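You operate a simulated robot arm through the tools that you are given. There is no shell and no other tool. Be economical: measure what you need, move in short steps, check, and stop when the job is done.

You are at the controls of a simulated robot arm. One attempt, no reset.

## Task
Swap in the yellow labels, label the loaded bundle and slide it out.
Fine: the white labels go on the black mat, the new block stays in the band machine's socket; the sliding tray ends at LOAD; the other labels and bundles stay put.
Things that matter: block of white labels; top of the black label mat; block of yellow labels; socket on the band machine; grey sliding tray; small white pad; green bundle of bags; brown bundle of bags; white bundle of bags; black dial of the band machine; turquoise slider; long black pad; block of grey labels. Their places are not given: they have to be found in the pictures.

The check looks at the end state, three seconds after you hand in, the way a careful person would. Anything else that was tipped, shoved, dropped, spilled or broken makes it a failure.

## Robot
A 6-joint arm with a two-finger parallel gripper, fixed in place. Base frame: the origin is at the foot of the arm, x ahead of it, y to its left, z up; the work surface is at about z = 94. Lengths are in cm, angles in degrees, forces in N, time in s.
With the tool pointing down near the work surface it reaches from about 22 to 66 cm from the base axis. Its first joint turns from -66.0 to 66.0 degrees. Payload 2.9 kg.
The tool frame sits at the grasp point between the pads (the TCP): z along the fingers, y along the line on which they close. The tips reach 3 cm beyond it. The gripper opens to 11 cm. The fingers are 2 cm wide and 1 cm thick; the gripper's body (4.8 by 11.2 cm) begins 5.5 cm behind the TCP.
Orientation is that of the tool frame in the base frame, as a unit quaternion [x, y, z, w]. With the fingers straight down and closing along the base's y, the tool's x points along the base's -x, its y along +y and its z along -z.

## Interface
- The arm moves only by the tool nudge_tool. Its argument "moves" is one flat list of numbers, 7 for each row, row after row: the shift along the tool's x, y, z in units of 25 mm (1.0 is 25 mm), then the turn, a rotation vector about the tool's x, y, z in units of 4 degrees (1.0 is 4 degrees), then the gripper command, from -1 (fully open) to 1 (shut), values between in proportion. In form: [tx, ty, tz, wx, wy, wz, claw, tx, ty, tz, wx, wy, wz, claw, ...]. A call has 1 to 10 rows; each row shifts and turns the commanded pose from where the row before left it, along the tool's axes as they then stand. A call with a number of a shift or a turn outside -1 to 1 is refused whole. Rows are played at 5 a second. More than 5 cm and 8.6 degrees between two rows, or a gripper value outside its range, and nothing of the call is played. Where a pose cannot be reached the arm comes as near as it can. A force on the tool above 60 N (or 10 N above the force at the start of the call, whichever is more), or a blocked arm, ends the call early, and 0.2 s more pass. Each finger travels about 10.8 cm/s and halts on what it meets, pressing with about 32 N; the grip force reading is that of the motor and also rises with nothing between the fingers. The clock runs only during rows and for 0.2 s after the last one: add rows that do not move to give the fingers time. The reply holds the time, the measured pose of the TCP, the force on the tool along the base axes, the opening and the grip force, in the units named above and with some noise.
- Cameras (640 x 400 px; columns grow to the right, rows downward): "scene" is fixed at [8.63, 42.67, 141.07]; the picture's right is [-0.76, -0.65, 0.00], its down [-0.24, 0.28, -0.93] and it looks along [0.60, -0.71, -0.37] (base axes); focal length 240 px, centre (320, 200). "wrist" rides on the gripper at [-3.6, 0, -5.7] in the tool frame; the picture's right is [0.00, -1.00, 0.00], its down [0.97, 0.00, -0.24] and it looks along [0.24, 0.00, 0.97] (tool axes); focal length 218 px, centre (320, 200).
- get_image(camera): a new picture of that camera. The clock stands still meanwhile.
- measure_at(camera, pixels): for up to 12 pixels [column, row] of the newest picture of that camera ("zoom" is the newest enlarged one), the place [x, y, z] in the base frame of the surface seen there, good to about 0.3 cm, but the place of the scene camera against the robot may be out by one fixed shift of up to 1.2 cm in any direction. The clock stands still meanwhile.
- enlarge(camera, box): a new picture of the part [left, top, right, bottom] of that camera's present view, enlarged. The clock stands still meanwhile.
- finish_job(): hands the job in; it is judged then, once.

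Keep the steps short. Do not move on a guess: measure, check each grasp and each placing, and mend mistakes. In all there are 80 turns and 34 pictures (those below and enlarged ones count). Leave the gripper open and the arm clear of the work at the hand-in unless told otherwise, and finish with a single line.

The tools are called after "Request:" as name(argument=value, ...) on one line, values as JSON. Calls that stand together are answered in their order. nudge_tool: Moves the arm, as the interface text tells. Its arguments: {"type":"object","properties":{"moves":{"type":"array","items":{"type":"number"}}},"required":["moves"]} The other tools are called the same way: get_image (camera) takes a picture; measure_at (camera, pixels) gives the place of the surface under pixels of a picture; enlarge (camera, box) takes an enlarged picture of a part of a camera's view; finish_job () hands the job in.

At the start:

```text
time: 0.0
tool_pos: [28.34, -14.25, 135.53]
tcp_rot: [0.0, 1.0, 0.0, 0.001]
force: [0.9, -1.0, 0.3]
grip_width: 11.0
grasp_force: 0.0
```

scene: 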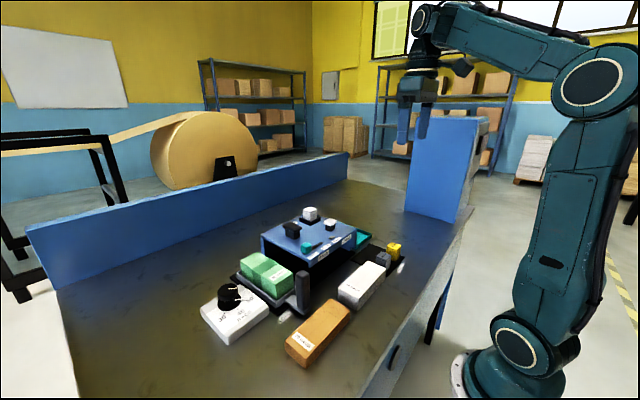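
wrist: 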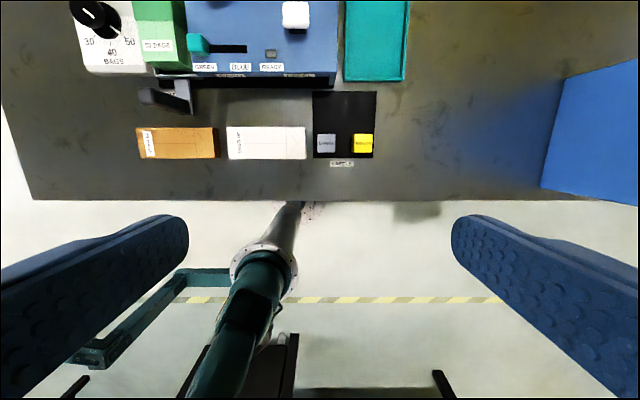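

I see the band machine (blue) in the middle, a dial box, green bundle, orange and white bundles and the label mat. I'll enlarge both views.

Request:
enlarge(camera="scene", box=[190, 190, 420, 370])

Request:
enlarge(camera="wrist", box=[60, 0, 420, 180])

```text
2.22 times, centred on (305, 280) of scene
```

zoom: 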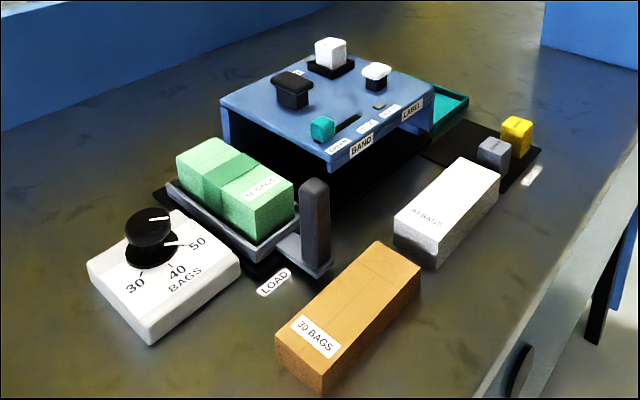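

```text
1.78 times, centred on (240, 90) of wrist
```

zoom: 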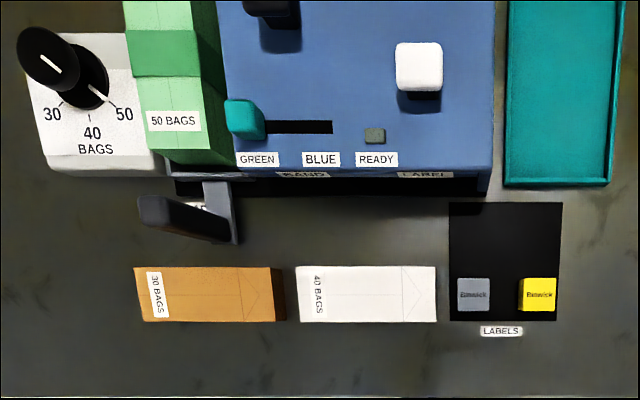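

Measuring the main features in the wrist zoom: mat, yellow, grey, white pad, slider, ready lamp, handle, bundle, table.

Request:
measure_at(camera="zoom", pixels=[[540, 293], [473, 294], [505, 235], [419, 65], [245, 118], [375, 135], [160, 212], [222, 215], [185, 145], [320, 160], [65, 75], [365, 300]])

Request:
measure_at(camera="scene", pixels=[[309, 210], [309, 220], [330, 222], [293, 226], [295, 230], [306, 246], [302, 275], [255, 268], [275, 278], [228, 288], [330, 245], [394, 246]])

```text
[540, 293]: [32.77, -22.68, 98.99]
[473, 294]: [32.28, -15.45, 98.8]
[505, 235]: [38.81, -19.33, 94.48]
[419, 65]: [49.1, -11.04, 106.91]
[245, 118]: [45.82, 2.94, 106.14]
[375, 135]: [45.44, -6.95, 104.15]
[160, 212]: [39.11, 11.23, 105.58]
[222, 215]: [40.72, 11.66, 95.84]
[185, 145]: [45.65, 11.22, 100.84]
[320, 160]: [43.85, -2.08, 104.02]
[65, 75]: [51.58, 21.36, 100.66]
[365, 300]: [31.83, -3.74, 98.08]
```

```text
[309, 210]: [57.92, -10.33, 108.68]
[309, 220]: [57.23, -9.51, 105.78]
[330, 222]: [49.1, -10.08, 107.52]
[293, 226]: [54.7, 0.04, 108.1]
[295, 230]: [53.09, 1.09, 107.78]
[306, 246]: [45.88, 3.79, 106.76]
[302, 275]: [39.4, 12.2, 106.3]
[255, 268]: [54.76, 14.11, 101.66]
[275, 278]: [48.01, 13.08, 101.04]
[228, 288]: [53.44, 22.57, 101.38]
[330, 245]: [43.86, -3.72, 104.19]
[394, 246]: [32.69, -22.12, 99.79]
```

Scene readings are offset by roughly (+0.1, +0.9, +0.7). Next I raise nothing, just move forward above the machine at z≈130 for a close wrist view.

Request:
nudge_tool(moves=[-0.9, 0.5, 0.3, 0, 0, 0, -1, -0.9, 0.5, 0.3, 0, 0, 0, -1, -0.9, 0.5, 0.3, 0, 0, 0, -1, -0.9, 0.5, 0.3, 0, 0, 0, -1, -0.9, 0.5, 0.3, 0, 0, 0, -1, -0.9, 0.5, 0.3, 0, 0, 0, -1, -0.9, 0.5, 0.2, 0, 0, 0, -1, 0, 0, 0, 0, 0, 0, -1])

Request:
get_image(camera="wrist")

```text
time: 1.8
tool_pos: [44.05, -5.52, 130.51]
tcp_rot: [0.0, 1.0, 0.001, 0.001]
force: [1.3, 0.0, -0.2]
grip_width: 11.0
grasp_force: 0.1
```

```text
29 pictures are left
```

wrist: 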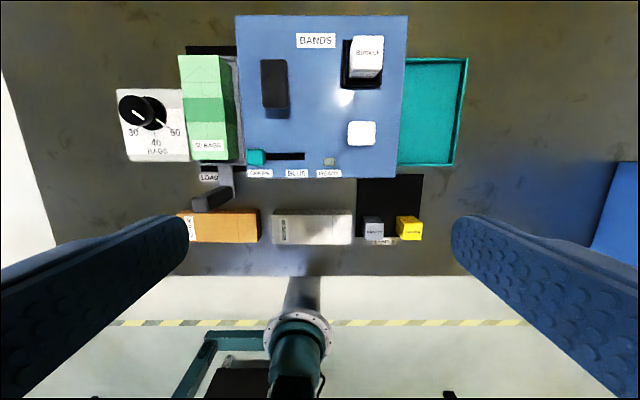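

Request:
enlarge(camera="wrist", box=[100, 0, 480, 250])

Request:
enlarge(camera="wrist", box=[100, 70, 260, 220])

Request:
measure_at(camera="wrist", pixels=[[368, 52], [346, 60], [357, 72], [273, 72], [361, 128], [256, 157], [329, 162], [410, 222], [374, 223], [390, 195], [430, 115], [216, 70]])

```text
1.60 times, centred on (290, 125) of wrist
```

zoom: 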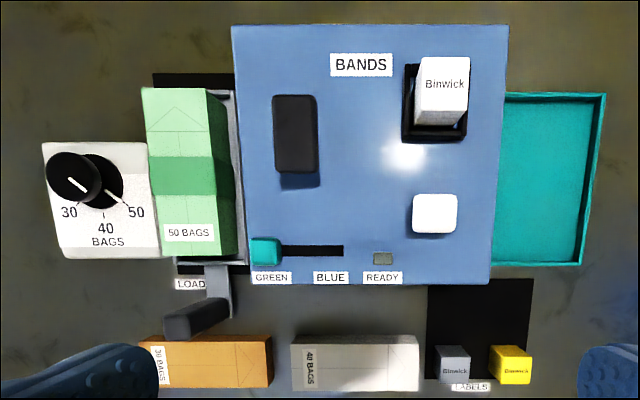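

```text
2.67 times, centred on (180, 145) of wrist
```

zoom: 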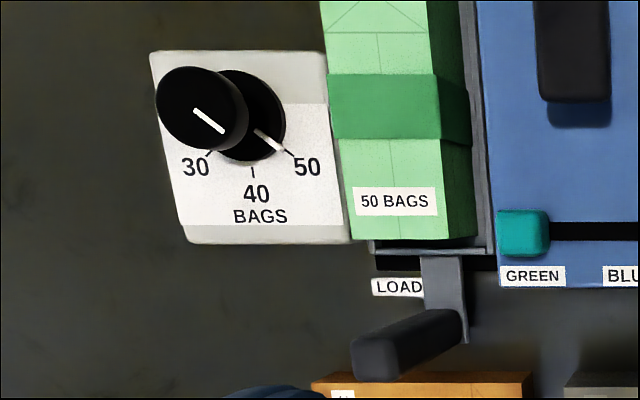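

```text
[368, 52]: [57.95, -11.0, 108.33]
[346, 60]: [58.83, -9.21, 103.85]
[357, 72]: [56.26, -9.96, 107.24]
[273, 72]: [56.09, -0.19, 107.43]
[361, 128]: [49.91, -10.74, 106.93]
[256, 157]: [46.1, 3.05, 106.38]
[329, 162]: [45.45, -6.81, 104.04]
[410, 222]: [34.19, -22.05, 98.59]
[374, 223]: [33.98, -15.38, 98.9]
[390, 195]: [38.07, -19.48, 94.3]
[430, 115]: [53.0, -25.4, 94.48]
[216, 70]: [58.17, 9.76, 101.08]
```

Dial points to 50, matching the "50 BAGS" bundle, slider on GREEN. The tray is at LOAD. White block top about (57.6, -11, 108.3). I go above it, opening to about 6.5 cm, and look.

Request:
nudge_tool(moves=[-0.9, -0.36, 0.8, 0, 0, 0, -0.2, -0.9, -0.36, 0.8, 0, 0, 0, -0.2, -0.9, -0.36, 0.8, 0, 0, 0, -0.2, -0.9, -0.36, 0.8, 0, 0, 0, -0.2, -0.9, -0.36, 0.8, 0, 0, 0, -0.2, -0.9, -0.36, 0.6, 0, 0, 0, -0.2, 0, 0, 0, 0, 0, 0, -0.2])

Request:
get_image(camera="wrist")

```text
time: 3.4
tool_pos: [57.42, -10.89, 119.04]
tcp_rot: [0.0, 1.0, 0.0, 0.0]
force: [0.5, 0.5, 0.6]
grip_width: 6.62
grasp_force: 0.1
```

```text
26 pictures are left
```

wrist: 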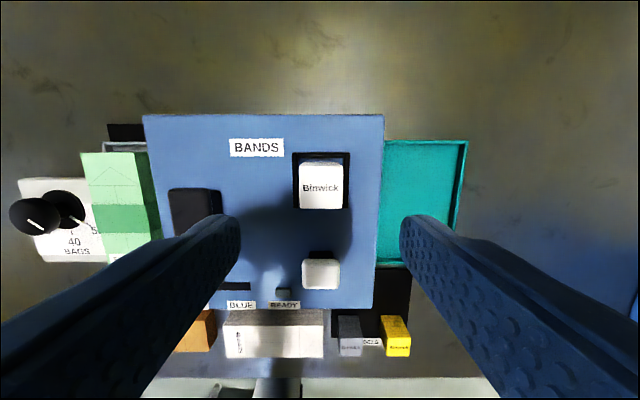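

Measuring the block's top edges and socket rim.

Request:
measure_at(camera="wrist", pixels=[[302, 186], [340, 186], [321, 170], [321, 204], [321, 187], [294, 180], [348, 180], [321, 155], [321, 161], [260, 180], [320, 268], [195, 205]])

Request:
enlarge(camera="wrist", box=[270, 140, 370, 220])

```text
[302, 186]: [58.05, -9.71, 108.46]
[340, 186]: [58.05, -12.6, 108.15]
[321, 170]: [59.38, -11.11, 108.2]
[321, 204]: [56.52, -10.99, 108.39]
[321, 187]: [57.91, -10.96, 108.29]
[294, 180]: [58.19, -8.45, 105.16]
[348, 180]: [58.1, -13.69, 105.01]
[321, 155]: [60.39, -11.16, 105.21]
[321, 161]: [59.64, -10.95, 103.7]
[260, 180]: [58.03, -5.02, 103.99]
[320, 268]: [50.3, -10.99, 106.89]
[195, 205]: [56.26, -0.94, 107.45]
```

```text
5.00 times, centred on (320, 180) of wrist
```

zoom: 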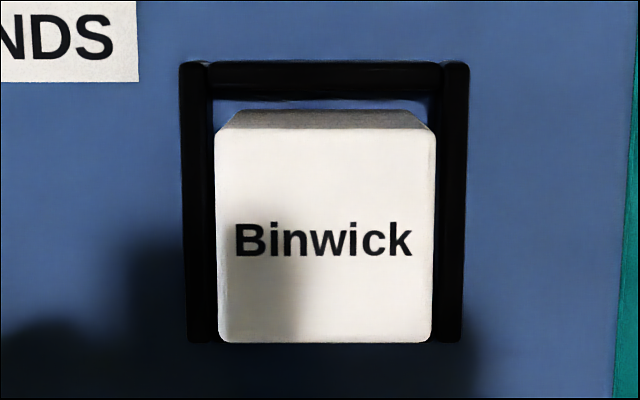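

Block top is 3.4 cm wide, centred (57.95, -11.1), top 108.3; rim at 105.1. I descend to TCP z≈108.7 (tips above the rim), then close.

Request:
nudge_tool(moves=[-0.2, -0.09, 0.8, 0, 0, 0, -0.2, 0, 0, 0.9, 0, 0, 0, -0.2, 0, 0, 0.9, 0, 0, 0, -0.2, 0, 0, 0.9, 0, 0, 0, -0.2, 0, 0, 0.64, 0, 0, 0, -0.2, 0, 0, 0, 0, 0, 0, -0.2])

Request:
nudge_tool(moves=[0, 0, 0, 0, 0, 0, 0.2, 0, 0, 0, 0, 0, 0, 0.6, 0, 0, 0, 0, 0, 0, 0.6, 0, 0, 0, 0, 0, 0, 0.6])

```text
time: 4.8
tool_pos: [58.05, -11.24, 108.69]
tcp_rot: [0.0, 1.0, 0.0, 0.002]
force: [0.3, -0.5, -0.2]
grip_width: 6.58
grasp_force: 0.2
```

```text
time: 5.8
tool_pos: [58.05, -11.07, 108.74]
tcp_rot: [0.0, 1.0, 0.0, 0.001]
force: [0.1, 0.7, 0.4]
grip_width: 3.3
grasp_force: 31.9
```

Grip width 3.3 at 32 N: held. Lift straight up 8 cm and carry towards the mat (37.8, -20).

Request:
nudge_tool(moves=[0, 0, -0.5, 0, 0, 0, 0.6, 0, 0, -0.9, 0, 0, 0, 0.6, 0, 0, -0.9, 0, 0, 0, 0.6, 0, 0, -0.9, 0, 0, 0, 0.6, 0, 0, 0, 0, 0, 0, 0.6])

Request:
nudge_tool(moves=[0.9, -0.4, 0, 0, 0, 0, 0.6, 0.9, -0.4, 0, 0, 0, 0, 0.6, 0.9, -0.4, 0, 0, 0, 0, 0.6, 0.9, -0.4, 0, 0, 0, 0, 0.6, 0.9, -0.4, 0, 0, 0, 0, 0.6, 0.9, -0.4, 0, 0, 0, 0, 0.6, 0.9, -0.4, 0, 0, 0, 0, 0.6, 0.9, -0.4, 0, 0, 0, 0, 0.6, 0.9, -0.4, 0, 0, 0, 0, 0.6, 0, 0, 0, 0, 0, 0, 0.6])

Request:
get_image(camera="wrist")

```text
time: 7.0
tool_pos: [58.15, -11.01, 116.73]
tcp_rot: [0.0, 1.0, 0.0, 0.002]
force: [0.6, -0.3, 0.5]
grip_width: 2.21
grasp_force: 0.0
```

```text
time: 9.2
tool_pos: [37.84, -20.11, 116.54]
tcp_rot: [0.0, 1.0, 0.0, 0.001]
force: [-0.1, -0.1, -0.3]
grip_width: 2.19
grasp_force: 0.2
```

```text
24 pictures are left
```

wrist: 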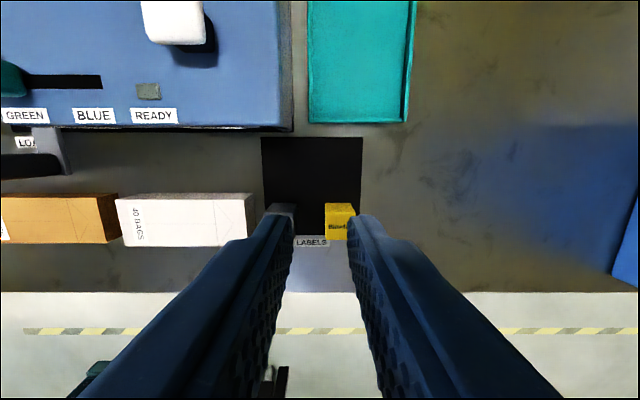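

The opening went to 2.2: the block slipped out. Checking where it is.

Request:
enlarge(camera="scene", box=[230, 190, 420, 310])

```text
3.33 times, centred on (325, 250) of scene
```

zoom: 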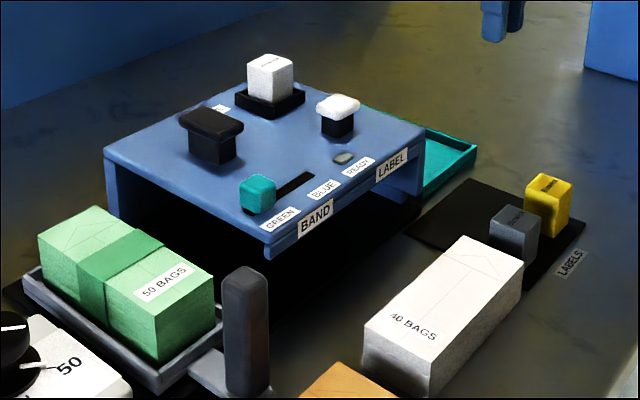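

White block still sits upright in its socket. I'll return, grip a bit lower with the shut command, and pull slowly, checking.

Request:
nudge_tool(moves=[-0.9, 0.4, 0, 0, 0, 0, -0.2, -0.9, 0.4, 0, 0, 0, 0, -0.2, -0.9, 0.4, 0, 0, 0, 0, -0.2, -0.9, 0.4, 0, 0, 0, 0, -0.2, -0.9, 0.4, 0, 0, 0, 0, -0.2, -0.9, 0.4, 0, 0, 0, 0, -0.2, -0.9, 0.4, 0, 0, 0, 0, -0.2, -0.9, 0.4, 0, 0, 0, 0, -0.2, -0.9, 0.4, 0, 0, 0, 0, -0.2, 0, 0, 0, 0, 0, 0, -0.2])

Request:
get_image(camera="wrist")

Request:
measure_at(camera="wrist", pixels=[[300, 190], [320, 190], [340, 190]])

```text
time: 11.4
tool_pos: [58.16, -11.17, 116.84]
tcp_rot: [0.0, 1.0, 0.0, 0.001]
force: [-0.3, -0.9, 1.0]
grip_width: 6.61
grasp_force: 0.0
```

```text
22 pictures are left
```

wrist: 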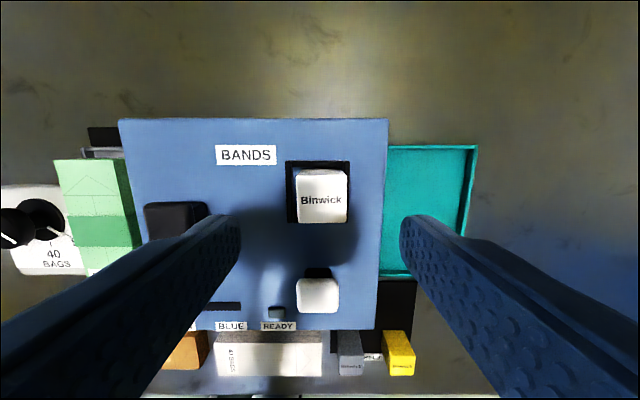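

```text
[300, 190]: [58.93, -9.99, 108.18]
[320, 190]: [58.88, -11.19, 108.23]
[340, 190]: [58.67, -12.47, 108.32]
```

Block unchanged. Descend 8.5 cm to TCP z≈108.4, close fully.

Request:
nudge_tool(moves=[0, 0, 0.9, 0, 0, 0, -0.2, 0, 0, 0.9, 0, 0, 0, -0.2, 0, 0, 0.9, 0, 0, 0, -0.2, 0, 0, 0.5, 0, 0, 0, -0.2, 0, 0, 0.2, 0, 0, 0, -0.2, 0, 0, 0, 0, 0, 0, 0.3, 0, 0, 0, 0, 0, 0, 1, 0, 0, 0, 0, 0, 0, 1, 0, 0, 0, 0, 0, 0, 1])

Request:
nudge_tool(moves=[0, 0, -0.1, 0, 0, 0, 1, 0, 0, -0.1, 0, 0, 0, 1, 0, 0, -0.1, 0, 0, 0, 1, 0, 0, -0.1, 0, 0, 0, 1, 0, 0, -0.1, 0, 0, 0, 1, 0, 0, -0.1, 0, 0, 0, 1])

```text
time: 13.4
tool_pos: [58.09, -11.14, 108.15]
tcp_rot: [0.0, 1.0, 0.0, 0.001]
force: [0.8, 0.6, -0.1]
grip_width: 3.3
grasp_force: 32.1
```

```text
time: 14.8
tool_pos: [58.21, -11.14, 109.67]
tcp_rot: [0.0, 1.0, 0.0, 0.0]
force: [0.3, -0.1, -1.0]
grip_width: 3.32
grasp_force: 32.0
```

Still held at 3.32. Continue lifting at moderate speed.

Request:
nudge_tool(moves=[0, 0, -0.2, 0, 0, 0, 1, 0, 0, -0.3, 0, 0, 0, 1, 0, 0, -0.4, 0, 0, 0, 1, 0, 0, -0.4, 0, 0, 0, 1, 0, 0, -0.4, 0, 0, 0, 1, 0, 0, -0.4, 0, 0, 0, 1, 0, 0, -0.4, 0, 0, 0, 1, 0, 0, -0.3, 0, 0, 0, 1, 0, 0, 0, 0, 0, 0, 1])

Request:
get_image(camera="wrist")

```text
time: 16.8
tool_pos: [58.08, -11.16, 116.61]
tcp_rot: [0.0, 1.0, 0.0, 0.0]
force: [0.5, -0.1, -0.3]
grip_width: 3.34
grasp_force: 32.0
```

```text
21 pictures are left
```

wrist: 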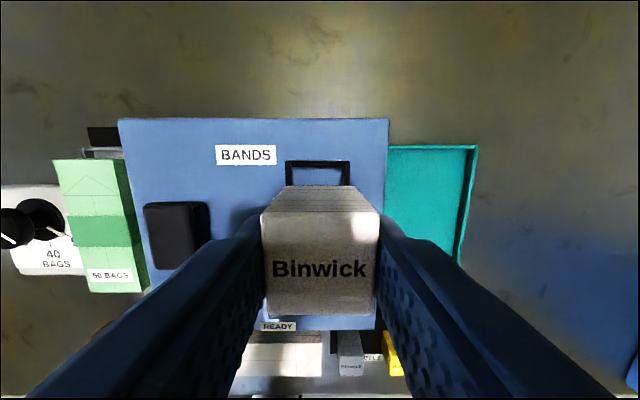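

Held well. Measure its top height relative to the TCP, and carry gently to the mat.

Request:
measure_at(camera="wrist", pixels=[[320, 240], [320, 255], [320, 295]])

Request:
nudge_tool(moves=[0.4, -0.2, 0, 0, 0, 0, 1, 0.8, -0.35, 0, 0, 0, 0, 1, 0.9, -0.4, 0, 0, 0, 0, 1, 0.9, -0.4, 0, 0, 0, 0, 1, 0.9, -0.4, 0, 0, 0, 0, 1, 0.9, -0.4, 0, 0, 0, 0, 1, 0.9, -0.4, 0, 0, 0, 0, 1, 0.9, -0.4, 0, 0, 0, 0, 1, 0.9, -0.35, 0, 0, 0, 0, 1, 0.5, -0.25, 0, 0, 0, 0, 1])

Request:
get_image(camera="wrist")

```text
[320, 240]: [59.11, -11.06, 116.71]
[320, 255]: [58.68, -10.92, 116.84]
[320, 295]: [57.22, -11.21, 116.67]
```

```text
time: 19.0
tool_pos: [38.05, -20.0, 116.75]
tcp_rot: [0.0, 1.0, -0.001, 0.001]
force: [1.4, 0.3, 0.0]
grip_width: 3.3
grasp_force: 32.1
```

```text
20 pictures are left
```

wrist: 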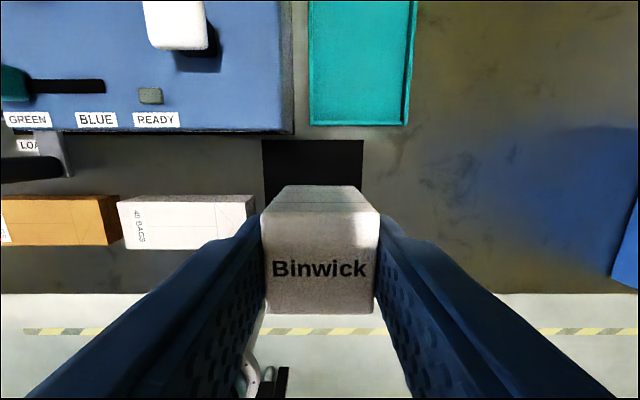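

Measuring mat edges and nearby machine front.

Request:
measure_at(camera="wrist", pixels=[[265, 145], [361, 145], [313, 160], [265, 195], [290, 128], [313, 143]])

```text
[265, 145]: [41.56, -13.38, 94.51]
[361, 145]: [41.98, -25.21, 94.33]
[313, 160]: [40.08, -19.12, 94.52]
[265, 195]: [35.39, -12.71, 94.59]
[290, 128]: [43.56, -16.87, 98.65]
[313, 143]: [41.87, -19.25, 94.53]
```

Mat spans x≈31–42, y≈-13 to -25. Lowering at (38, -20); last bit slowly.

Request:
nudge_tool(moves=[0, 0, 0.5, 0, 0, 0, 1, 0, 0, 0.9, 0, 0, 0, 1, 0, 0, 0.9, 0, 0, 0, 1, 0, 0, 0.9, 0, 0, 0, 1, 0, 0, 0.9, 0, 0, 0, 1, 0, 0, 0.9, 0, 0, 0, 1, 0, 0, 0.9, 0, 0, 0, 1, 0, 0, 0.6, 0, 0, 0, 1, 0, 0, 0.3, 0, 0, 0, 1, 0, 0, 0, 0, 0, 0, 1])

Request:
nudge_tool(moves=[0, 0, 0.06, 0, 0, 0, 1, 0, 0, 0.06, 0, 0, 0, 1, 0, 0, 0.06, 0, 0, 0, 1, 0, 0, 0.06, 0, 0, 0, 1, 0, 0, 0, 0, 0, 0, 1])

```text
time: 21.2
tool_pos: [38.14, -19.98, 99.57]
tcp_rot: [-0.001, 1.0, -0.001, 0.001]
force: [-0.3, 0.7, -1.2]
grip_width: 3.32
grasp_force: 32.1
```

```text
time: 22.4
tool_pos: [38.17, -20.05, 99.05]
tcp_rot: [0.0, 1.0, 0.0, 0.001]
force: [0.1, 1.0, -0.8]
grip_width: 3.33
grasp_force: 32.1
```

No contact yet. A few more small steps until a vertical force shows.

Request:
nudge_tool(moves=[0, 0, 0.05, 0, 0, 0, 1, 0, 0, 0.05, 0, 0, 0, 1, 0, 0, 0.05, 0, 0, 0, 1, 0, 0, 0, 0, 0, 0, 1])

```text
time: 23.4
tool_pos: [38.15, -20.06, 98.88]
tcp_rot: [0.0, 1.0, 0.0, 0.003]
force: [-7.0, 3.3, 27.8]
grip_width: 3.32
grasp_force: 32.0
```

Contact (27.8 N upward). Back off 0.1 cm and open only to 5 cm, then rise.

Request:
nudge_tool(moves=[0, 0, -0.05, 0, 0, 0, 1, 0, 0, 0, 0, 0, 0, 0.2, 0, 0, 0, 0, 0, 0, 0.0, 0, 0, 0, 0, 0, 0, 0.0])

Request:
nudge_tool(moves=[0, 0, -0.5, 0, 0, 0, 0, 0, 0, -0.9, 0, 0, 0, 0, 0, 0, -0.9, 0, 0, 0, 0, 0, 0, -0.9, 0, 0, 0, 0, 0, 0, -0.9, 0, 0, 0, -0.2, 0.9, -0.2, 0, 0, 0, 0, -0.2, 0.9, -0.5, 0, 0, 0, 0, -0.2, 0, 0, 0, 0, 0, 0, -0.2])

Request:
get_image(camera="wrist")

```text
time: 24.4
tool_pos: [38.13, -19.99, 98.88]
tcp_rot: [0.0, 1.0, 0.001, 0.001]
force: [-0.4, -0.1, 0.0]
grip_width: 5.5
grasp_force: 0.0
```

```text
time: 26.2
tool_pos: [33.73, -21.79, 109.08]
tcp_rot: [0.0, 1.0, 0.0, 0.001]
force: [0.7, -0.3, 0.5]
grip_width: 6.59
grasp_force: 0.0
```

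```text
19 pictures are left
```

wrist: 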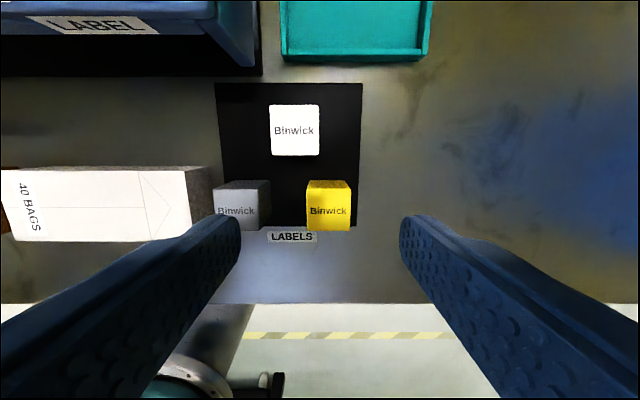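

White stands on the mat. Measuring the yellow block's top edges and the grey's nearest edge.

Request:
measure_at(camera="wrist", pixels=[[309, 212], [349, 212], [329, 194], [329, 228], [329, 211], [256, 212], [296, 130]])

```text
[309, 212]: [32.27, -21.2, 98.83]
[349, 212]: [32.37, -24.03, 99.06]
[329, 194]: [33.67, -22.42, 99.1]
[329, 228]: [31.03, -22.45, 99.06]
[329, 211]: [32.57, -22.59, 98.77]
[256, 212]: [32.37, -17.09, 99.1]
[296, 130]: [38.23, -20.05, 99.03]
```

Yellow centred (32.4, -22.6), top 98.95. Align, descend to z≈98.9, close.

Request:
nudge_tool(moves=[0.53, -0.32, 0, 0, 0, 0, -0.2, 0, 0, 0.9, 0, 0, 0, -0.2, 0, 0, 0.9, 0, 0, 0, -0.2, 0, 0, 0.9, 0, 0, 0, -0.2, 0, 0, 0.9, 0, 0, 0, -0.2, 0, 0, 0.45, 0, 0, 0, -0.2, 0, 0, 0, 0, 0, 0, -0.2])

Request:
nudge_tool(moves=[0, 0, 0, 0, 0, 0, 0.3, 0, 0, 0, 0, 0, 0, 1, 0, 0, 0, 0, 0, 0, 1, 0, 0, 0, 0, 0, 0, 1])

```text
time: 27.8
tool_pos: [32.39, -22.6, 98.91]
tcp_rot: [0.0, 1.0, -0.001, 0.001]
force: [0.4, 0.0, 0.9]
grip_width: 6.58
grasp_force: 0.1
```

```text
time: 28.8
tool_pos: [32.37, -22.43, 98.92]
tcp_rot: [0.0, 1.0, 0.0, 0.001]
force: [-0.9, -0.1, 0.4]
grip_width: 3.35
grasp_force: 31.7
```

Gripped at 3.35. Lift to z≈117.

Request:
nudge_tool(moves=[0, 0, -0.2, 0, 0, 0, 1, 0, 0, -0.4, 0, 0, 0, 1, 0, 0, -0.8, 0, 0, 0, 1, 0, 0, -0.9, 0, 0, 0, 1, 0, 0, -0.9, 0, 0, 0, 1, 0, 0, -0.9, 0, 0, 0, 1, 0, 0, -0.9, 0, 0, 0, 1, 0, 0, -0.9, 0, 0, 0, 1, 0, 0, -0.9, 0, 0, 0, 1, 0, 0, -0.4, 0, 0, 0, 1])

```text
time: 31.0
tool_pos: [32.39, -22.51, 116.9]
tcp_rot: [0.0, 1.0, -0.001, 0.001]
force: [-0.7, -0.3, -0.2]
grip_width: 3.31
grasp_force: 32.0
```

Carry towards the socket (58.0, -11.1).

Request:
nudge_tool(moves=[-0.4, 0.18, 0, 0, 0, 0, 1, -0.9, 0.4, 0, 0, 0, 0, 1, -0.9, 0.4, 0, 0, 0, 0, 1, -0.9, 0.4, 0, 0, 0, 0, 1, -0.9, 0.4, 0, 0, 0, 0, 1, -0.9, 0.4, 0, 0, 0, 0, 1, -0.9, 0.4, 0, 0, 0, 0, 1, -0.9, 0.4, 0, 0, 0, 0, 1, -0.9, 0.4, 0, 0, 0, 0, 1, -0.9, 0.4, 0, 0, 0, 0, 1])

Request:
nudge_tool(moves=[-0.8, 0.4, 0, 0, 0, 0, 1, -0.6, 0.26, 0, 0, 0, 0, 1, -0.34, 0.1, 0, 0, 0, 0, 1, 0, 0, 0, 0, 0, 0, 1])

Request:
enlarge(camera="wrist", box=[240, 140, 400, 340])

```text
time: 33.2
tool_pos: [53.59, -13.23, 116.95]
tcp_rot: [-0.001, 1.0, 0.0, 0.001]
force: [0.3, 0.0, -0.6]
grip_width: 3.31
grasp_force: 32.0
```

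```text
time: 34.2
tool_pos: [57.87, -11.07, 117.08]
tcp_rot: [0.0, 1.0, 0.0, 0.0]
force: [-1.4, 1.0, 0.4]
grip_width: 3.29
grasp_force: 32.3
```

```text
2.00 times, centred on (320, 240) of wrist
```

zoom: 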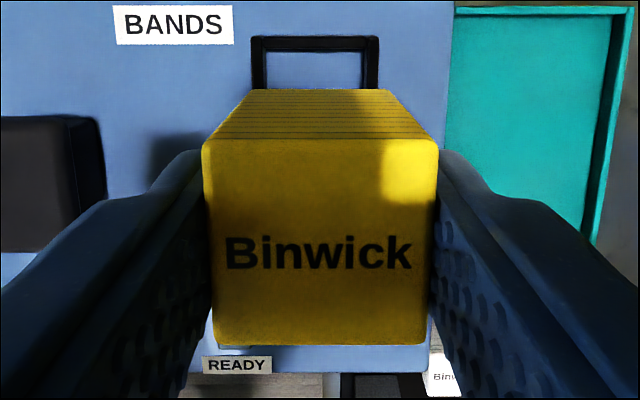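

Measuring the rim's inner edges and the block's rear edge.

Request:
measure_at(camera="zoom", pixels=[[315, 44], [315, 56], [258, 65], [371, 65], [254, 80], [376, 80], [315, 145], [315, 338], [210, 240], [432, 240], [268, 75], [362, 75]])

```text
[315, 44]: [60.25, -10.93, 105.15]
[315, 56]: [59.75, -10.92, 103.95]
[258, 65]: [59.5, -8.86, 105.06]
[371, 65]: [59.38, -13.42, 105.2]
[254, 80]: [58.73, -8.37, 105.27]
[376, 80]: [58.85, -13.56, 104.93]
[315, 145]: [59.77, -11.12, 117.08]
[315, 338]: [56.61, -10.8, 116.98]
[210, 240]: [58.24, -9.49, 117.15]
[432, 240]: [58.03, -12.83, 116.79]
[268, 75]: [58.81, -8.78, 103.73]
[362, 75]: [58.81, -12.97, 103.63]
```

Block sits ~0.2 too far in x; correct and descend to just above the floor.

Request:
nudge_tool(moves=[0.07, 0.03, 0.4, 0, 0, 0, 1, 0, 0, 0.8, 0, 0, 0, 1, 0, 0, 0.8, 0, 0, 0, 1, 0, 0, 0.5, 0, 0, 0, 1, 0, 0, 0.2, 0, 0, 0, 1, 0, 0, 0.2, 0, 0, 0, 1, 0, 0, 0.2, 0, 0, 0, 1, 0, 0, 0, 0, 0, 0, 1])

```text
time: 36.0
tool_pos: [57.74, -11.15, 109.18]
tcp_rot: [0.001, 1.0, 0.0, 0.001]
force: [0.8, 0.4, -0.4]
grip_width: 3.32
grasp_force: 32.3
```

No contact, block bottom now below the rim top. Lower in small steps to contact.

Request:
nudge_tool(moves=[0, 0, 0.08, 0, 0, 0, 1, 0, 0, 0.08, 0, 0, 0, 1, 0, 0, 0.05, 0, 0, 0, 1, 0, 0, 0.05, 0, 0, 0, 1, 0, 0, 0, 0, 0, 0, 1])

```text
time: 37.2
tool_pos: [57.74, -11.26, 108.63]
tcp_rot: [0.001, 1.0, 0.0, 0.001]
force: [-0.1, 0.1, 0.2]
grip_width: 3.31
grasp_force: 32.2
```

Request:
nudge_tool(moves=[0, 0, 0.05, 0, 0, 0, 1, 0, 0, 0.04, 0, 0, 0, 1, 0, 0, 0.04, 0, 0, 0, 1, 0, 0, 0, 0, 0, 0, 1])

```text
time: 38.2
tool_pos: [57.77, -11.19, 108.18]
tcp_rot: [0.0, 1.0, 0.001, 0.001]
force: [0.3, -0.2, -0.7]
grip_width: 3.31
grasp_force: 32.2
```

Request:
nudge_tool(moves=[0, 0, 0.03, 0, 0, 0, 1, 0, 0, 0.03, 0, 0, 0, 1, 0, 0, 0, 0, 0, 0, 1])

```text
time: 39.0
tool_pos: [57.84, -11.16, 108.16]
tcp_rot: [0.001, 1.0, 0.0, 0.002]
force: [-1.1, 1.1, 9.3]
grip_width: 3.31
grasp_force: 31.9
```

Contact at 9 N: the block is seated. Release to 5.5 cm, then rise and check.

Request:
nudge_tool(moves=[0, 0, 0, 0, 0, 0, 0.2, 0, 0, 0, 0, 0, 0, 0, 0, 0, 0, 0, 0, 0, 0, 0, 0, -0.4, 0, 0, 0, 0, 0, 0, -0.9, 0, 0, 0, 0, 0, 0, -0.9, 0, 0, 0, 0, 0, 0, -0.9, 0, 0, 0, 0, 0, 0, -0.9, 0, 0, 0, 0, 0, 0, 0, 0, 0, 0, 0])

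Request:
get_image(camera="wrist")

```text
time: 41.0
tool_pos: [57.73, -11.23, 118.21]
tcp_rot: [0.0, 1.0, 0.0, 0.001]
force: [0.4, -0.2, -0.2]
grip_width: 5.49
grasp_force: 0.0
```

```text
17 pictures are left
```

wrist: 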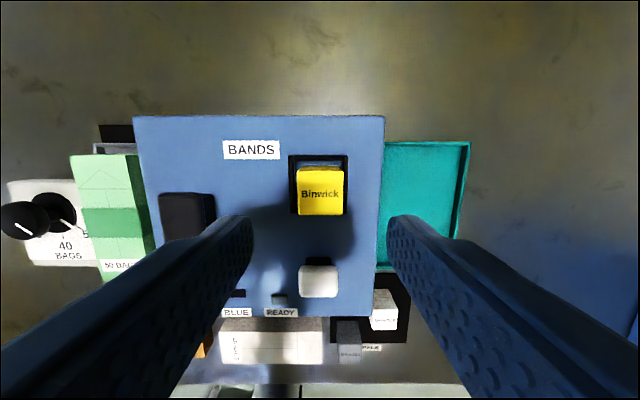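

Yellow block seated in the socket. Now fly to above the tray handle to look.

Request:
nudge_tool(moves=[0.62, 0.87, -0.1, 0, 0, 0, -0.2, 0.62, 0.87, -0.1, 0, 0, 0, -0.2, 0.62, 0.87, -0.1, 0, 0, 0, -0.2, 0.62, 0.87, -0.1, 0, 0, 0, -0.2, 0.62, 0.87, 0, 0, 0, 0, -0.2, 0.62, 0.87, 0, 0, 0, 0, -0.2, 0.62, 0.87, 0, 0, 0, 0, -0.2, 0.62, 0.87, 0, 0, 0, 0, -0.2, 0.62, 0.87, 0, 0, 0, 0, -0.2, 0.62, 0.87, 0, 0, 0, 0, -0.2])

Request:
get_image(camera="wrist")

```text
time: 43.2
tool_pos: [42.12, 10.67, 118.97]
tcp_rot: [0.001, 1.0, -0.001, 0.001]
force: [-0.6, 0.2, -0.1]
grip_width: 6.6
grasp_force: 0.1
```

```text
16 pictures are left
```

wrist: 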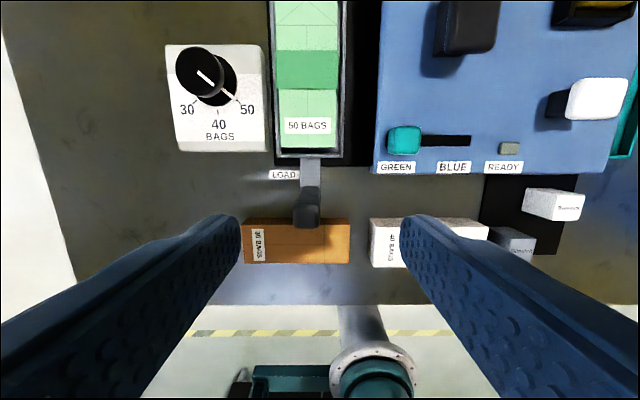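

Request:
measure_at(camera="wrist", pixels=[[305, 222], [298, 215], [317, 215], [307, 210], [308, 195], [310, 175], [285, 175], [308, 142], [274, 154], [343, 154], [300, 245], [350, 245]])

Request:
enlarge(camera="wrist", box=[240, 130, 380, 270])

Request:
enlarge(camera="scene", box=[200, 200, 360, 330])

```text
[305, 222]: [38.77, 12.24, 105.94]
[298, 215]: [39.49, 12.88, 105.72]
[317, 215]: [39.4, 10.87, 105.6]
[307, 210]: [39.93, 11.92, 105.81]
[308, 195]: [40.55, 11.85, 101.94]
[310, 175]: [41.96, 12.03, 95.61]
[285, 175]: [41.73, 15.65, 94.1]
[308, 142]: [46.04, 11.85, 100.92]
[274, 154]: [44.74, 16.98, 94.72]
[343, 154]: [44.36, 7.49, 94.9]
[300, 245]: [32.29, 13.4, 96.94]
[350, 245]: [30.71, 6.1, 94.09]
```

```text
2.86 times, centred on (310, 200) of wrist
```

zoom: 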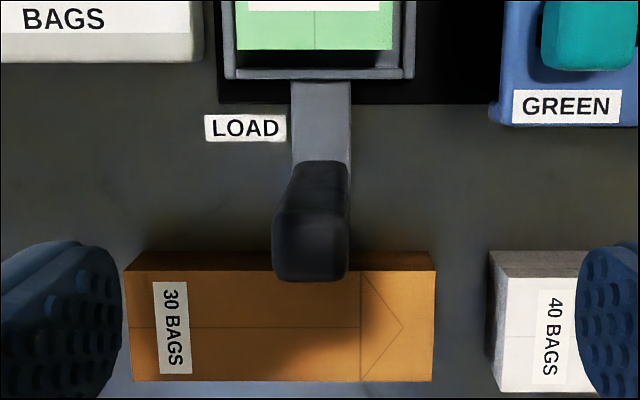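

```text
3.08 times, centred on (280, 265) of scene
```

zoom: 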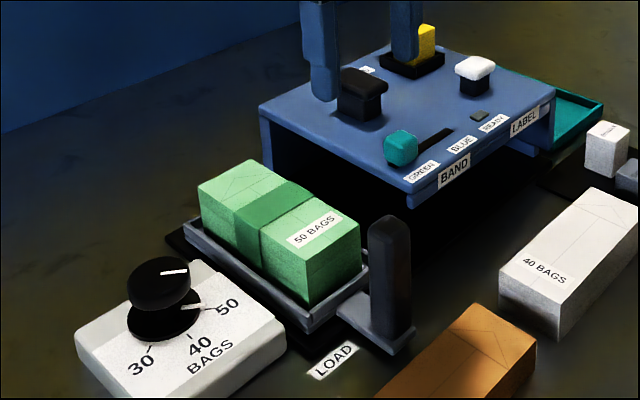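

Handle post: centre (39.4, 11.9), 2.2 cm wide, top 105.7. Measuring the LABEL and BAND signs for the station positions.

Request:
measure_at(camera="zoom", pixels=[[524, 120], [453, 168], [511, 127], [538, 110], [332, 360], [475, 62], [362, 78], [420, 172], [389, 230]])

```text
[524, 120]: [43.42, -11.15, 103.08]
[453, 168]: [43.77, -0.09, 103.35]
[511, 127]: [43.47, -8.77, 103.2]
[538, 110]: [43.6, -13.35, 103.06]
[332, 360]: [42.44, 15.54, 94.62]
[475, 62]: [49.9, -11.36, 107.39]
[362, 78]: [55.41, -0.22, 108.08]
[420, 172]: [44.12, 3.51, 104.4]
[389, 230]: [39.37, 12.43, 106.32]
```

Stations lie at y ≈ 12 (LOAD), ≈ -0.5 (BAND), ≈ -11.4 (LABEL). Lower over the handle to z≈103.5.

Request:
nudge_tool(moves=[0.55, 0.25, 0, 0, 0, 0, -0.2, 0.55, 0.25, 0.4, 0, 0, 0, -0.2, 0, 0, 0.9, 0, 0, 0, -0.2, 0, 0, 0.9, 0, 0, 0, -0.2, 0, 0, 0.9, 0, 0, 0, -0.2, 0, 0, 0.9, 0, 0, 0, -0.2, 0, 0, 0.9, 0, 0, 0, -0.2, 0, 0, 0.9, 0, 0, 0, -0.2, 0, 0, 0.3, 0, 0, 0, -0.2, 0, 0, 0, 0, 0, 0, -0.2])

Request:
nudge_tool(moves=[0, 0, 0, 0, 0, 0, 0.3, 0, 0, 0, 0, 0, 0, 0.7, 0, 0, 0, 0, 0, 0, 0.8, 0, 0, 0, 0, 0, 0, 0.8])

```text
time: 45.4
tool_pos: [39.48, 11.7, 103.82]
tcp_rot: [0.001, 1.0, 0.0, 0.001]
force: [0.1, 1.0, 0.4]
grip_width: 6.61
grasp_force: 0.1
```

```text
time: 46.4
tool_pos: [39.47, 11.75, 103.94]
tcp_rot: [0.0, 1.0, 0.0, 0.0]
force: [0.2, 1.0, -3.8]
grip_width: 2.58
grasp_force: 45.4
```

Handle gripped (2.58 cm). Slide in -y gently: first 9 cm.

Request:
nudge_tool(moves=[0, -0.15, 0, 0, 0, 0, 1, 0, -0.3, 0, 0, 0, 0, 1, 0, -0.4, 0, 0, 0, 0, 1, 0, -0.4, 0, 0, 0, 0, 1, 0, -0.4, 0, 0, 0, 0, 1, 0, -0.4, 0, 0, 0, 0, 1, 0, -0.4, 0, 0, 0, 0, 1, 0, -0.4, 0, 0, 0, 0, 1, 0, -0.4, 0, 0, 0, 0, 1, 0, -0.3, 0, 0, 0, 0, 1])

Request:
get_image(camera="scene")

```text
time: 48.6
tool_pos: [39.56, 3.09, 103.83]
tcp_rot: [-0.001, 1.0, 0.0, 0.002]
force: [6.8, 1.6, 3.3]
grip_width: 2.59
grasp_force: 45.0
```

```text
13 pictures are left
```

scene: 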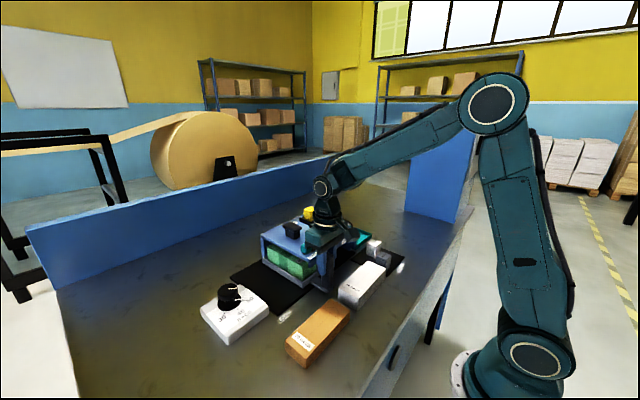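

Tray moves with the bundle, force small. Continue to y≈-10.5.

Request:
nudge_tool(moves=[0, -0.4, 0, 0, 0, 0, 1, 0, -0.6, 0, 0, 0, 0, 1, 0, -0.6, 0, 0, 0, 0, 1, 0, -0.6, 0, 0, 0, 0, 1, 0, -0.6, 0, 0, 0, 0, 1, 0, -0.6, 0, 0, 0, 0, 1, 0, -0.6, 0, 0, 0, 0, 1, 0, -0.6, 0, 0, 0, 0, 1, 0, -0.5, 0, 0, 0, 0, 1, 0, -0.3, 0, 0, 0, 0, 1])

Request:
enlarge(camera="scene", box=[220, 195, 420, 320])

```text
time: 50.8
tool_pos: [39.51, -10.57, 103.89]
tcp_rot: [0.001, 1.0, 0.0, 0.001]
force: [8.8, -1.3, -13.5]
grip_width: 2.57
grasp_force: 45.1
```

```text
3.20 times, centred on (320, 258) of scene
```

zoom: 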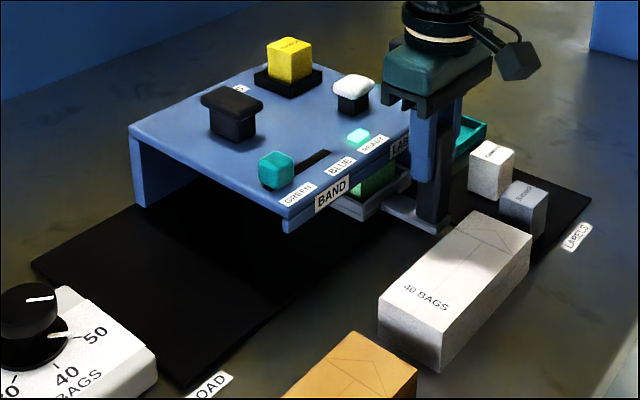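

READY lamp is lit: the tray is at LABEL. I nudge another 0.5 cm to be centred, then recheck.

Request:
nudge_tool(moves=[0, -0.1, 0, 0, 0, 0, 1, 0, -0.1, 0, 0, 0, 0, 1, 0, 0, 0, 0, 0, 0, 1])

Request:
enlarge(camera="scene", box=[220, 195, 420, 320])

```text
time: 51.6
tool_pos: [39.54, -10.99, 103.87]
tcp_rot: [0.0, 1.0, 0.0, 0.0]
force: [5.1, 2.1, -14.3]
grip_width: 2.58
grasp_force: 44.8
```

```text
3.20 times, centred on (320, 258) of scene
```

zoom: 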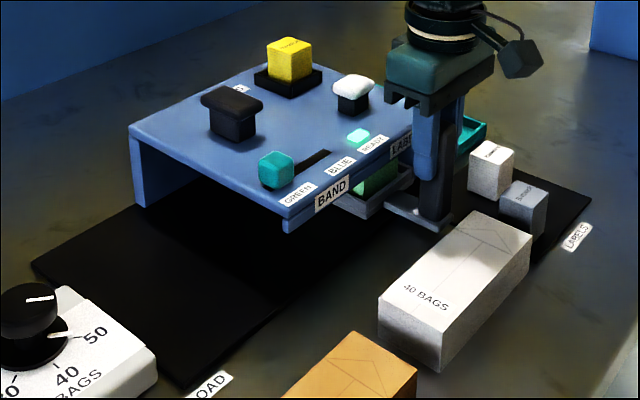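

Lamp still lit. Release the handle and rise straight.

Request:
nudge_tool(moves=[0, 0, 0, 0, 0, 0, 0.2, 0, 0, 0, 0, 0, 0, 0, 0, 0, 0, 0, 0, 0, 0, 0, 0, -0.5, 0, 0, 0, 0, 0, 0, -0.9, 0, 0, 0, 0, 0, 0, -0.9, 0, 0, 0, 0, 0, 0, -0.9, 0, 0, 0, 0, 0, 0, -0.9, 0, 0, 0, 0, 0, 0, -0.3, 0, 0, 0, 0, 0, 0, 0, 0, 0, 0, 0])

Request:
get_image(camera="wrist")

```text
time: 53.8
tool_pos: [39.33, -11.07, 114.85]
tcp_rot: [0.0, 1.0, -0.001, 0.0]
force: [0.6, -0.5, -0.2]
grip_width: 5.51
grasp_force: 0.0
```

```text
10 pictures are left
```

wrist: 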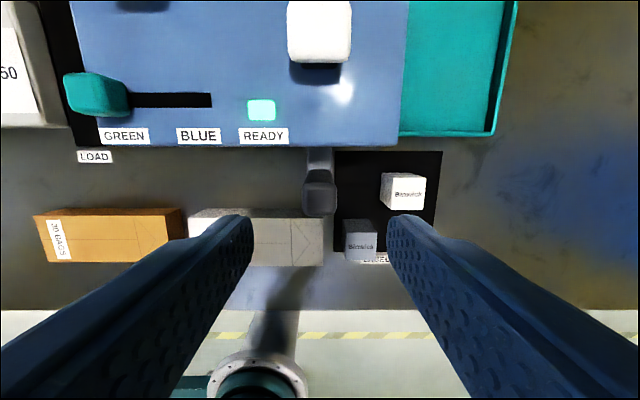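

Pad is at columns 288–352, rows 0–63. Measuring it and the handle.

Request:
measure_at(camera="wrist", pixels=[[320, 30], [320, 6], [320, 58], [292, 30], [348, 30], [320, 200]])

```text
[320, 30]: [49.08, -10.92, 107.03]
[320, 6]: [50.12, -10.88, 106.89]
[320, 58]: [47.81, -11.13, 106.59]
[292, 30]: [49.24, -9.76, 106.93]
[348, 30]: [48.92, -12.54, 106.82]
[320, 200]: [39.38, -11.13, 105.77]
```

Close the gripper and move above the pad centre (49.2, -11.1), tips at ≈108.5.

Request:
nudge_tool(moves=[-0.79, 0, 0, 0, 0, 0, 0.5, -0.79, 0, 0, 0, 0, 0, 1, -0.79, 0, 0, 0, 0, 0, 1, -0.79, 0, 0, 0, 0, 0, 1, -0.79, 0, 0, 0, 0, 0, 1, 0, 0, 0.7, 0, 0, 0, 1, 0, 0, 0.6, 0, 0, 0, 1, 0, 0, 0, 0, 0, 0, 1])

```text
time: 55.6
tool_pos: [49.3, -10.98, 111.53]
tcp_rot: [0.0, 1.0, -0.001, 0.001]
force: [-0.5, -0.1, -0.3]
grip_width: 0.0
grasp_force: 32.8
```

Press down in small steps.

Request:
nudge_tool(moves=[0, 0, 0.3, 0, 0, 0, 1, 0, 0, 0.2, 0, 0, 0, 1, 0, 0, 0.1, 0, 0, 0, 1, 0, 0, 0.05, 0, 0, 0, 1, 0, 0, 0.05, 0, 0, 0, 1, 0, 0, 0, 0, 0, 0, 1])

```text
time: 57.0
tool_pos: [49.37, -11.01, 109.93]
tcp_rot: [-0.001, 1.0, -0.001, 0.0]
force: [-0.1, 0.0, -0.9]
grip_width: 0.02
grasp_force: 32.0
```

Request:
nudge_tool(moves=[0, 0, 0.06, 0, 0, 0, 1, 0, 0, 0.06, 0, 0, 0, 1, 0, 0, 0.06, 0, 0, 0, 1, 0, 0, 0, 0, 0, 0, 1])

```text
time: 58.0
tool_pos: [49.39, -11.02, 109.42]
tcp_rot: [0.0, 1.0, 0.0, 0.001]
force: [-0.7, 1.8, 3.6]
grip_width: 0.01
grasp_force: 31.8
```

Contact, 3.6 N: the spring gives. Keep pressing in small steps.

Request:
nudge_tool(moves=[0, 0, 0.06, 0, 0, 0, 1, 0, 0, 0.06, 0, 0, 0, 1, 0, 0, 0.06, 0, 0, 0, 1, 0, 0, 0, 0, 0, 0, 1])

```text
time: 59.0
tool_pos: [49.37, -11.0, 109.03]
tcp_rot: [0.001, 1.0, -0.001, 0.001]
force: [-2.9, 0.3, 5.1]
grip_width: 0.01
grasp_force: 31.9
```

Request:
nudge_tool(moves=[0, 0, 0.06, 0, 0, 0, 1, 0, 0, 0.06, 0, 0, 0, 1, 0, 0, 0.06, 0, 0, 0, 1, 0, 0, 0, 0, 0, 0, 1])

Request:
enlarge(camera="scene", box=[260, 195, 400, 285])

```text
time: 60.0
tool_pos: [49.3, -10.99, 108.55]
tcp_rot: [0.0, 1.0, 0.0, 0.001]
force: [-3.0, -1.2, 6.8]
grip_width: 0.0
grasp_force: 32.0
```

```text
4.44 times, centred on (330, 240) of scene
```

zoom: 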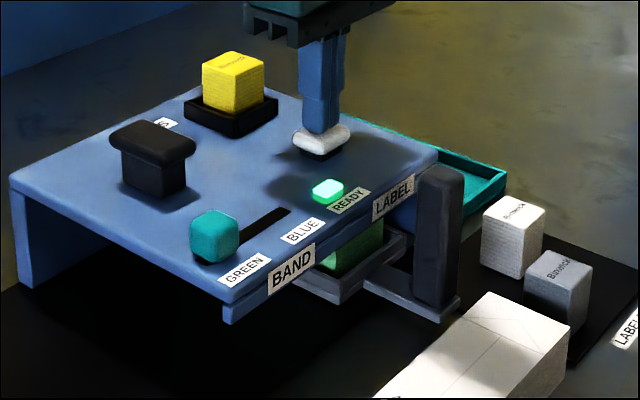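

The pad is going down with a bit of travel left; continue until a firm stop.

Request:
nudge_tool(moves=[0, 0, 0.06, 0, 0, 0, 1, 0, 0, 0.06, 0, 0, 0, 1, 0, 0, 0.06, 0, 0, 0, 1, 0, 0, 0, 0, 0, 0, 1])

```text
time: 61.0
tool_pos: [49.36, -11.14, 108.05]
tcp_rot: [0.0, 1.0, 0.0, 0.001]
force: [-1.0, -1.0, 8.0]
grip_width: 0.03
grasp_force: 31.8
```

Request:
nudge_tool(moves=[0, 0, 0.05, 0, 0, 0, 1, 0, 0, 0.05, 0, 0, 0, 1, 0, 0, 0.05, 0, 0, 0, 1, 0, 0, 0, 0, 0, 0, 1])

```text
time: 62.0
tool_pos: [49.24, -11.04, 107.9]
tcp_rot: [-0.001, 1.0, -0.001, 0.004]
force: [-6.9, -0.6, 33.3]
grip_width: 0.0
grasp_force: 31.9
```

Firm stop (33 N): fully pressed. Rise and look at the lamp/bundle.

Request:
nudge_tool(moves=[0, 0, -0.2, 0, 0, 0, 1, 0, 0, -0.4, 0, 0, 0, 1, 0, 0, -0.8, 0, 0, 0, 1, 0, 0, -0.8, 0, 0, 0, 1, 0, 0, -0.8, 0, 0, 0, 1, 0, 0, 0, 0, 0, 0, 1])

Request:
enlarge(camera="scene", box=[260, 195, 400, 285])

```text
time: 63.4
tool_pos: [49.38, -11.03, 115.12]
tcp_rot: [-0.001, 1.0, -0.001, 0.001]
force: [0.7, 0.3, 0.6]
grip_width: 0.0
grasp_force: 31.8
```

```text
4.44 times, centred on (330, 240) of scene
```

zoom: 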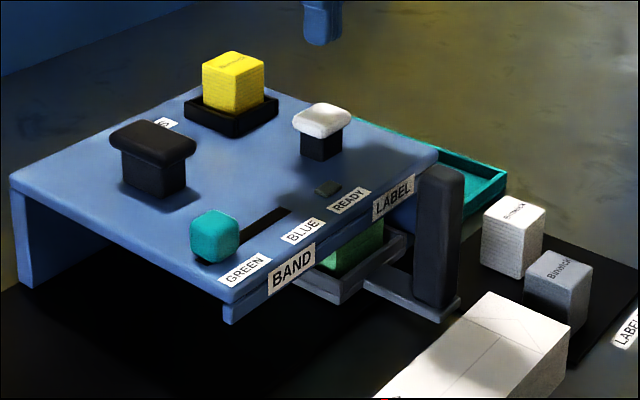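

Lamp went off after the press: labelled, and the pad sprang back. Now back over the handle, opening, then down.

Request:
nudge_tool(moves=[0.8, 0, 0, 0, 0, 0, 0.5, 0.8, 0, 0, 0, 0, 0, 0, 0.8, 0, 0, 0, 0, 0, -0.1, 0.8, 0, 0, 0, 0, 0, -0.1, 0.76, 0, 0, 0, 0, 0, -0.1, 0, 0, 0, 0, 0, 0, -0.1])

Request:
nudge_tool(moves=[0, 0, 0.8, 0, 0, 0, -0.1, 0, 0, 0.9, 0, 0, 0, -0.1, 0, 0, 0.9, 0, 0, 0, -0.1, 0, 0, 0.9, 0, 0, 0, -0.1, 0, 0, 0.7, 0, 0, 0, -0.1, 0, 0, 0.3, 0, 0, 0, -0.1, 0, 0, 0, 0, 0, 0, -0.1])

Request:
nudge_tool(moves=[0, 0, 0, 0, 0, 0, 0.3, 0, 0, 0, 0, 0, 0, 0.7, 0, 0, 0, 0, 0, 0, 1, 0, 0, 0, 0, 0, 0, 1])

```text
time: 64.8
tool_pos: [39.56, -11.12, 115.31]
tcp_rot: [0.0, 1.0, -0.002, 0.001]
force: [0.2, 0.0, -0.4]
grip_width: 6.06
grasp_force: 0.0
```

```text
time: 66.4
tool_pos: [39.49, -11.04, 103.9]
tcp_rot: [0.0, 1.0, 0.0, 0.001]
force: [0.6, -0.4, -0.3]
grip_width: 6.07
grasp_force: 0.0
```

```text
time: 67.4
tool_pos: [39.46, -10.93, 103.89]
tcp_rot: [0.0, 1.0, 0.0, 0.001]
force: [-0.3, 3.1, -2.8]
grip_width: 2.59
grasp_force: 45.3
```

Handle gripped again. Slide back +y, in two calls.

Request:
nudge_tool(moves=[0, 0.15, 0, 0, 0, 0, 1, 0, 0.35, 0, 0, 0, 0, 1, 0, 0.6, 0, 0, 0, 0, 1, 0, 0.6, 0, 0, 0, 0, 1, 0, 0.6, 0, 0, 0, 0, 1, 0, 0.6, 0, 0, 0, 0, 1, 0, 0.6, 0, 0, 0, 0, 1, 0, 0.6, 0, 0, 0, 0, 1, 0, 0.6, 0, 0, 0, 0, 1, 0, 0.4, 0, 0, 0, 0, 1])

Request:
nudge_tool(moves=[0, 0.4, 0, 0, 0, 0, 1, 0, 0.5, 0, 0, 0, 0, 1, 0, 0.5, 0, 0, 0, 0, 1, 0, 0.5, 0, 0, 0, 0, 1, 0, 0.5, 0, 0, 0, 0, 1, 0, 0.5, 0, 0, 0, 0, 1, 0, 0.4, 0, 0, 0, 0, 1, 0, 0.3, 0, 0, 0, 0, 1, 0, 0.2, 0, 0, 0, 0, 1, 0, 0, 0, 0, 0, 0, 1])

```text
time: 69.6
tool_pos: [39.36, 1.79, 103.91]
tcp_rot: [0.0, 1.0, -0.001, 0.001]
force: [-5.9, -0.5, -4.6]
grip_width: 2.59
grasp_force: 45.2
```

```text
time: 71.8
tool_pos: [39.51, 11.29, 103.95]
tcp_rot: [0.0, 1.0, 0.001, 0.001]
force: [-5.8, 0.0, 8.2]
grip_width: 2.54
grasp_force: 44.5
```

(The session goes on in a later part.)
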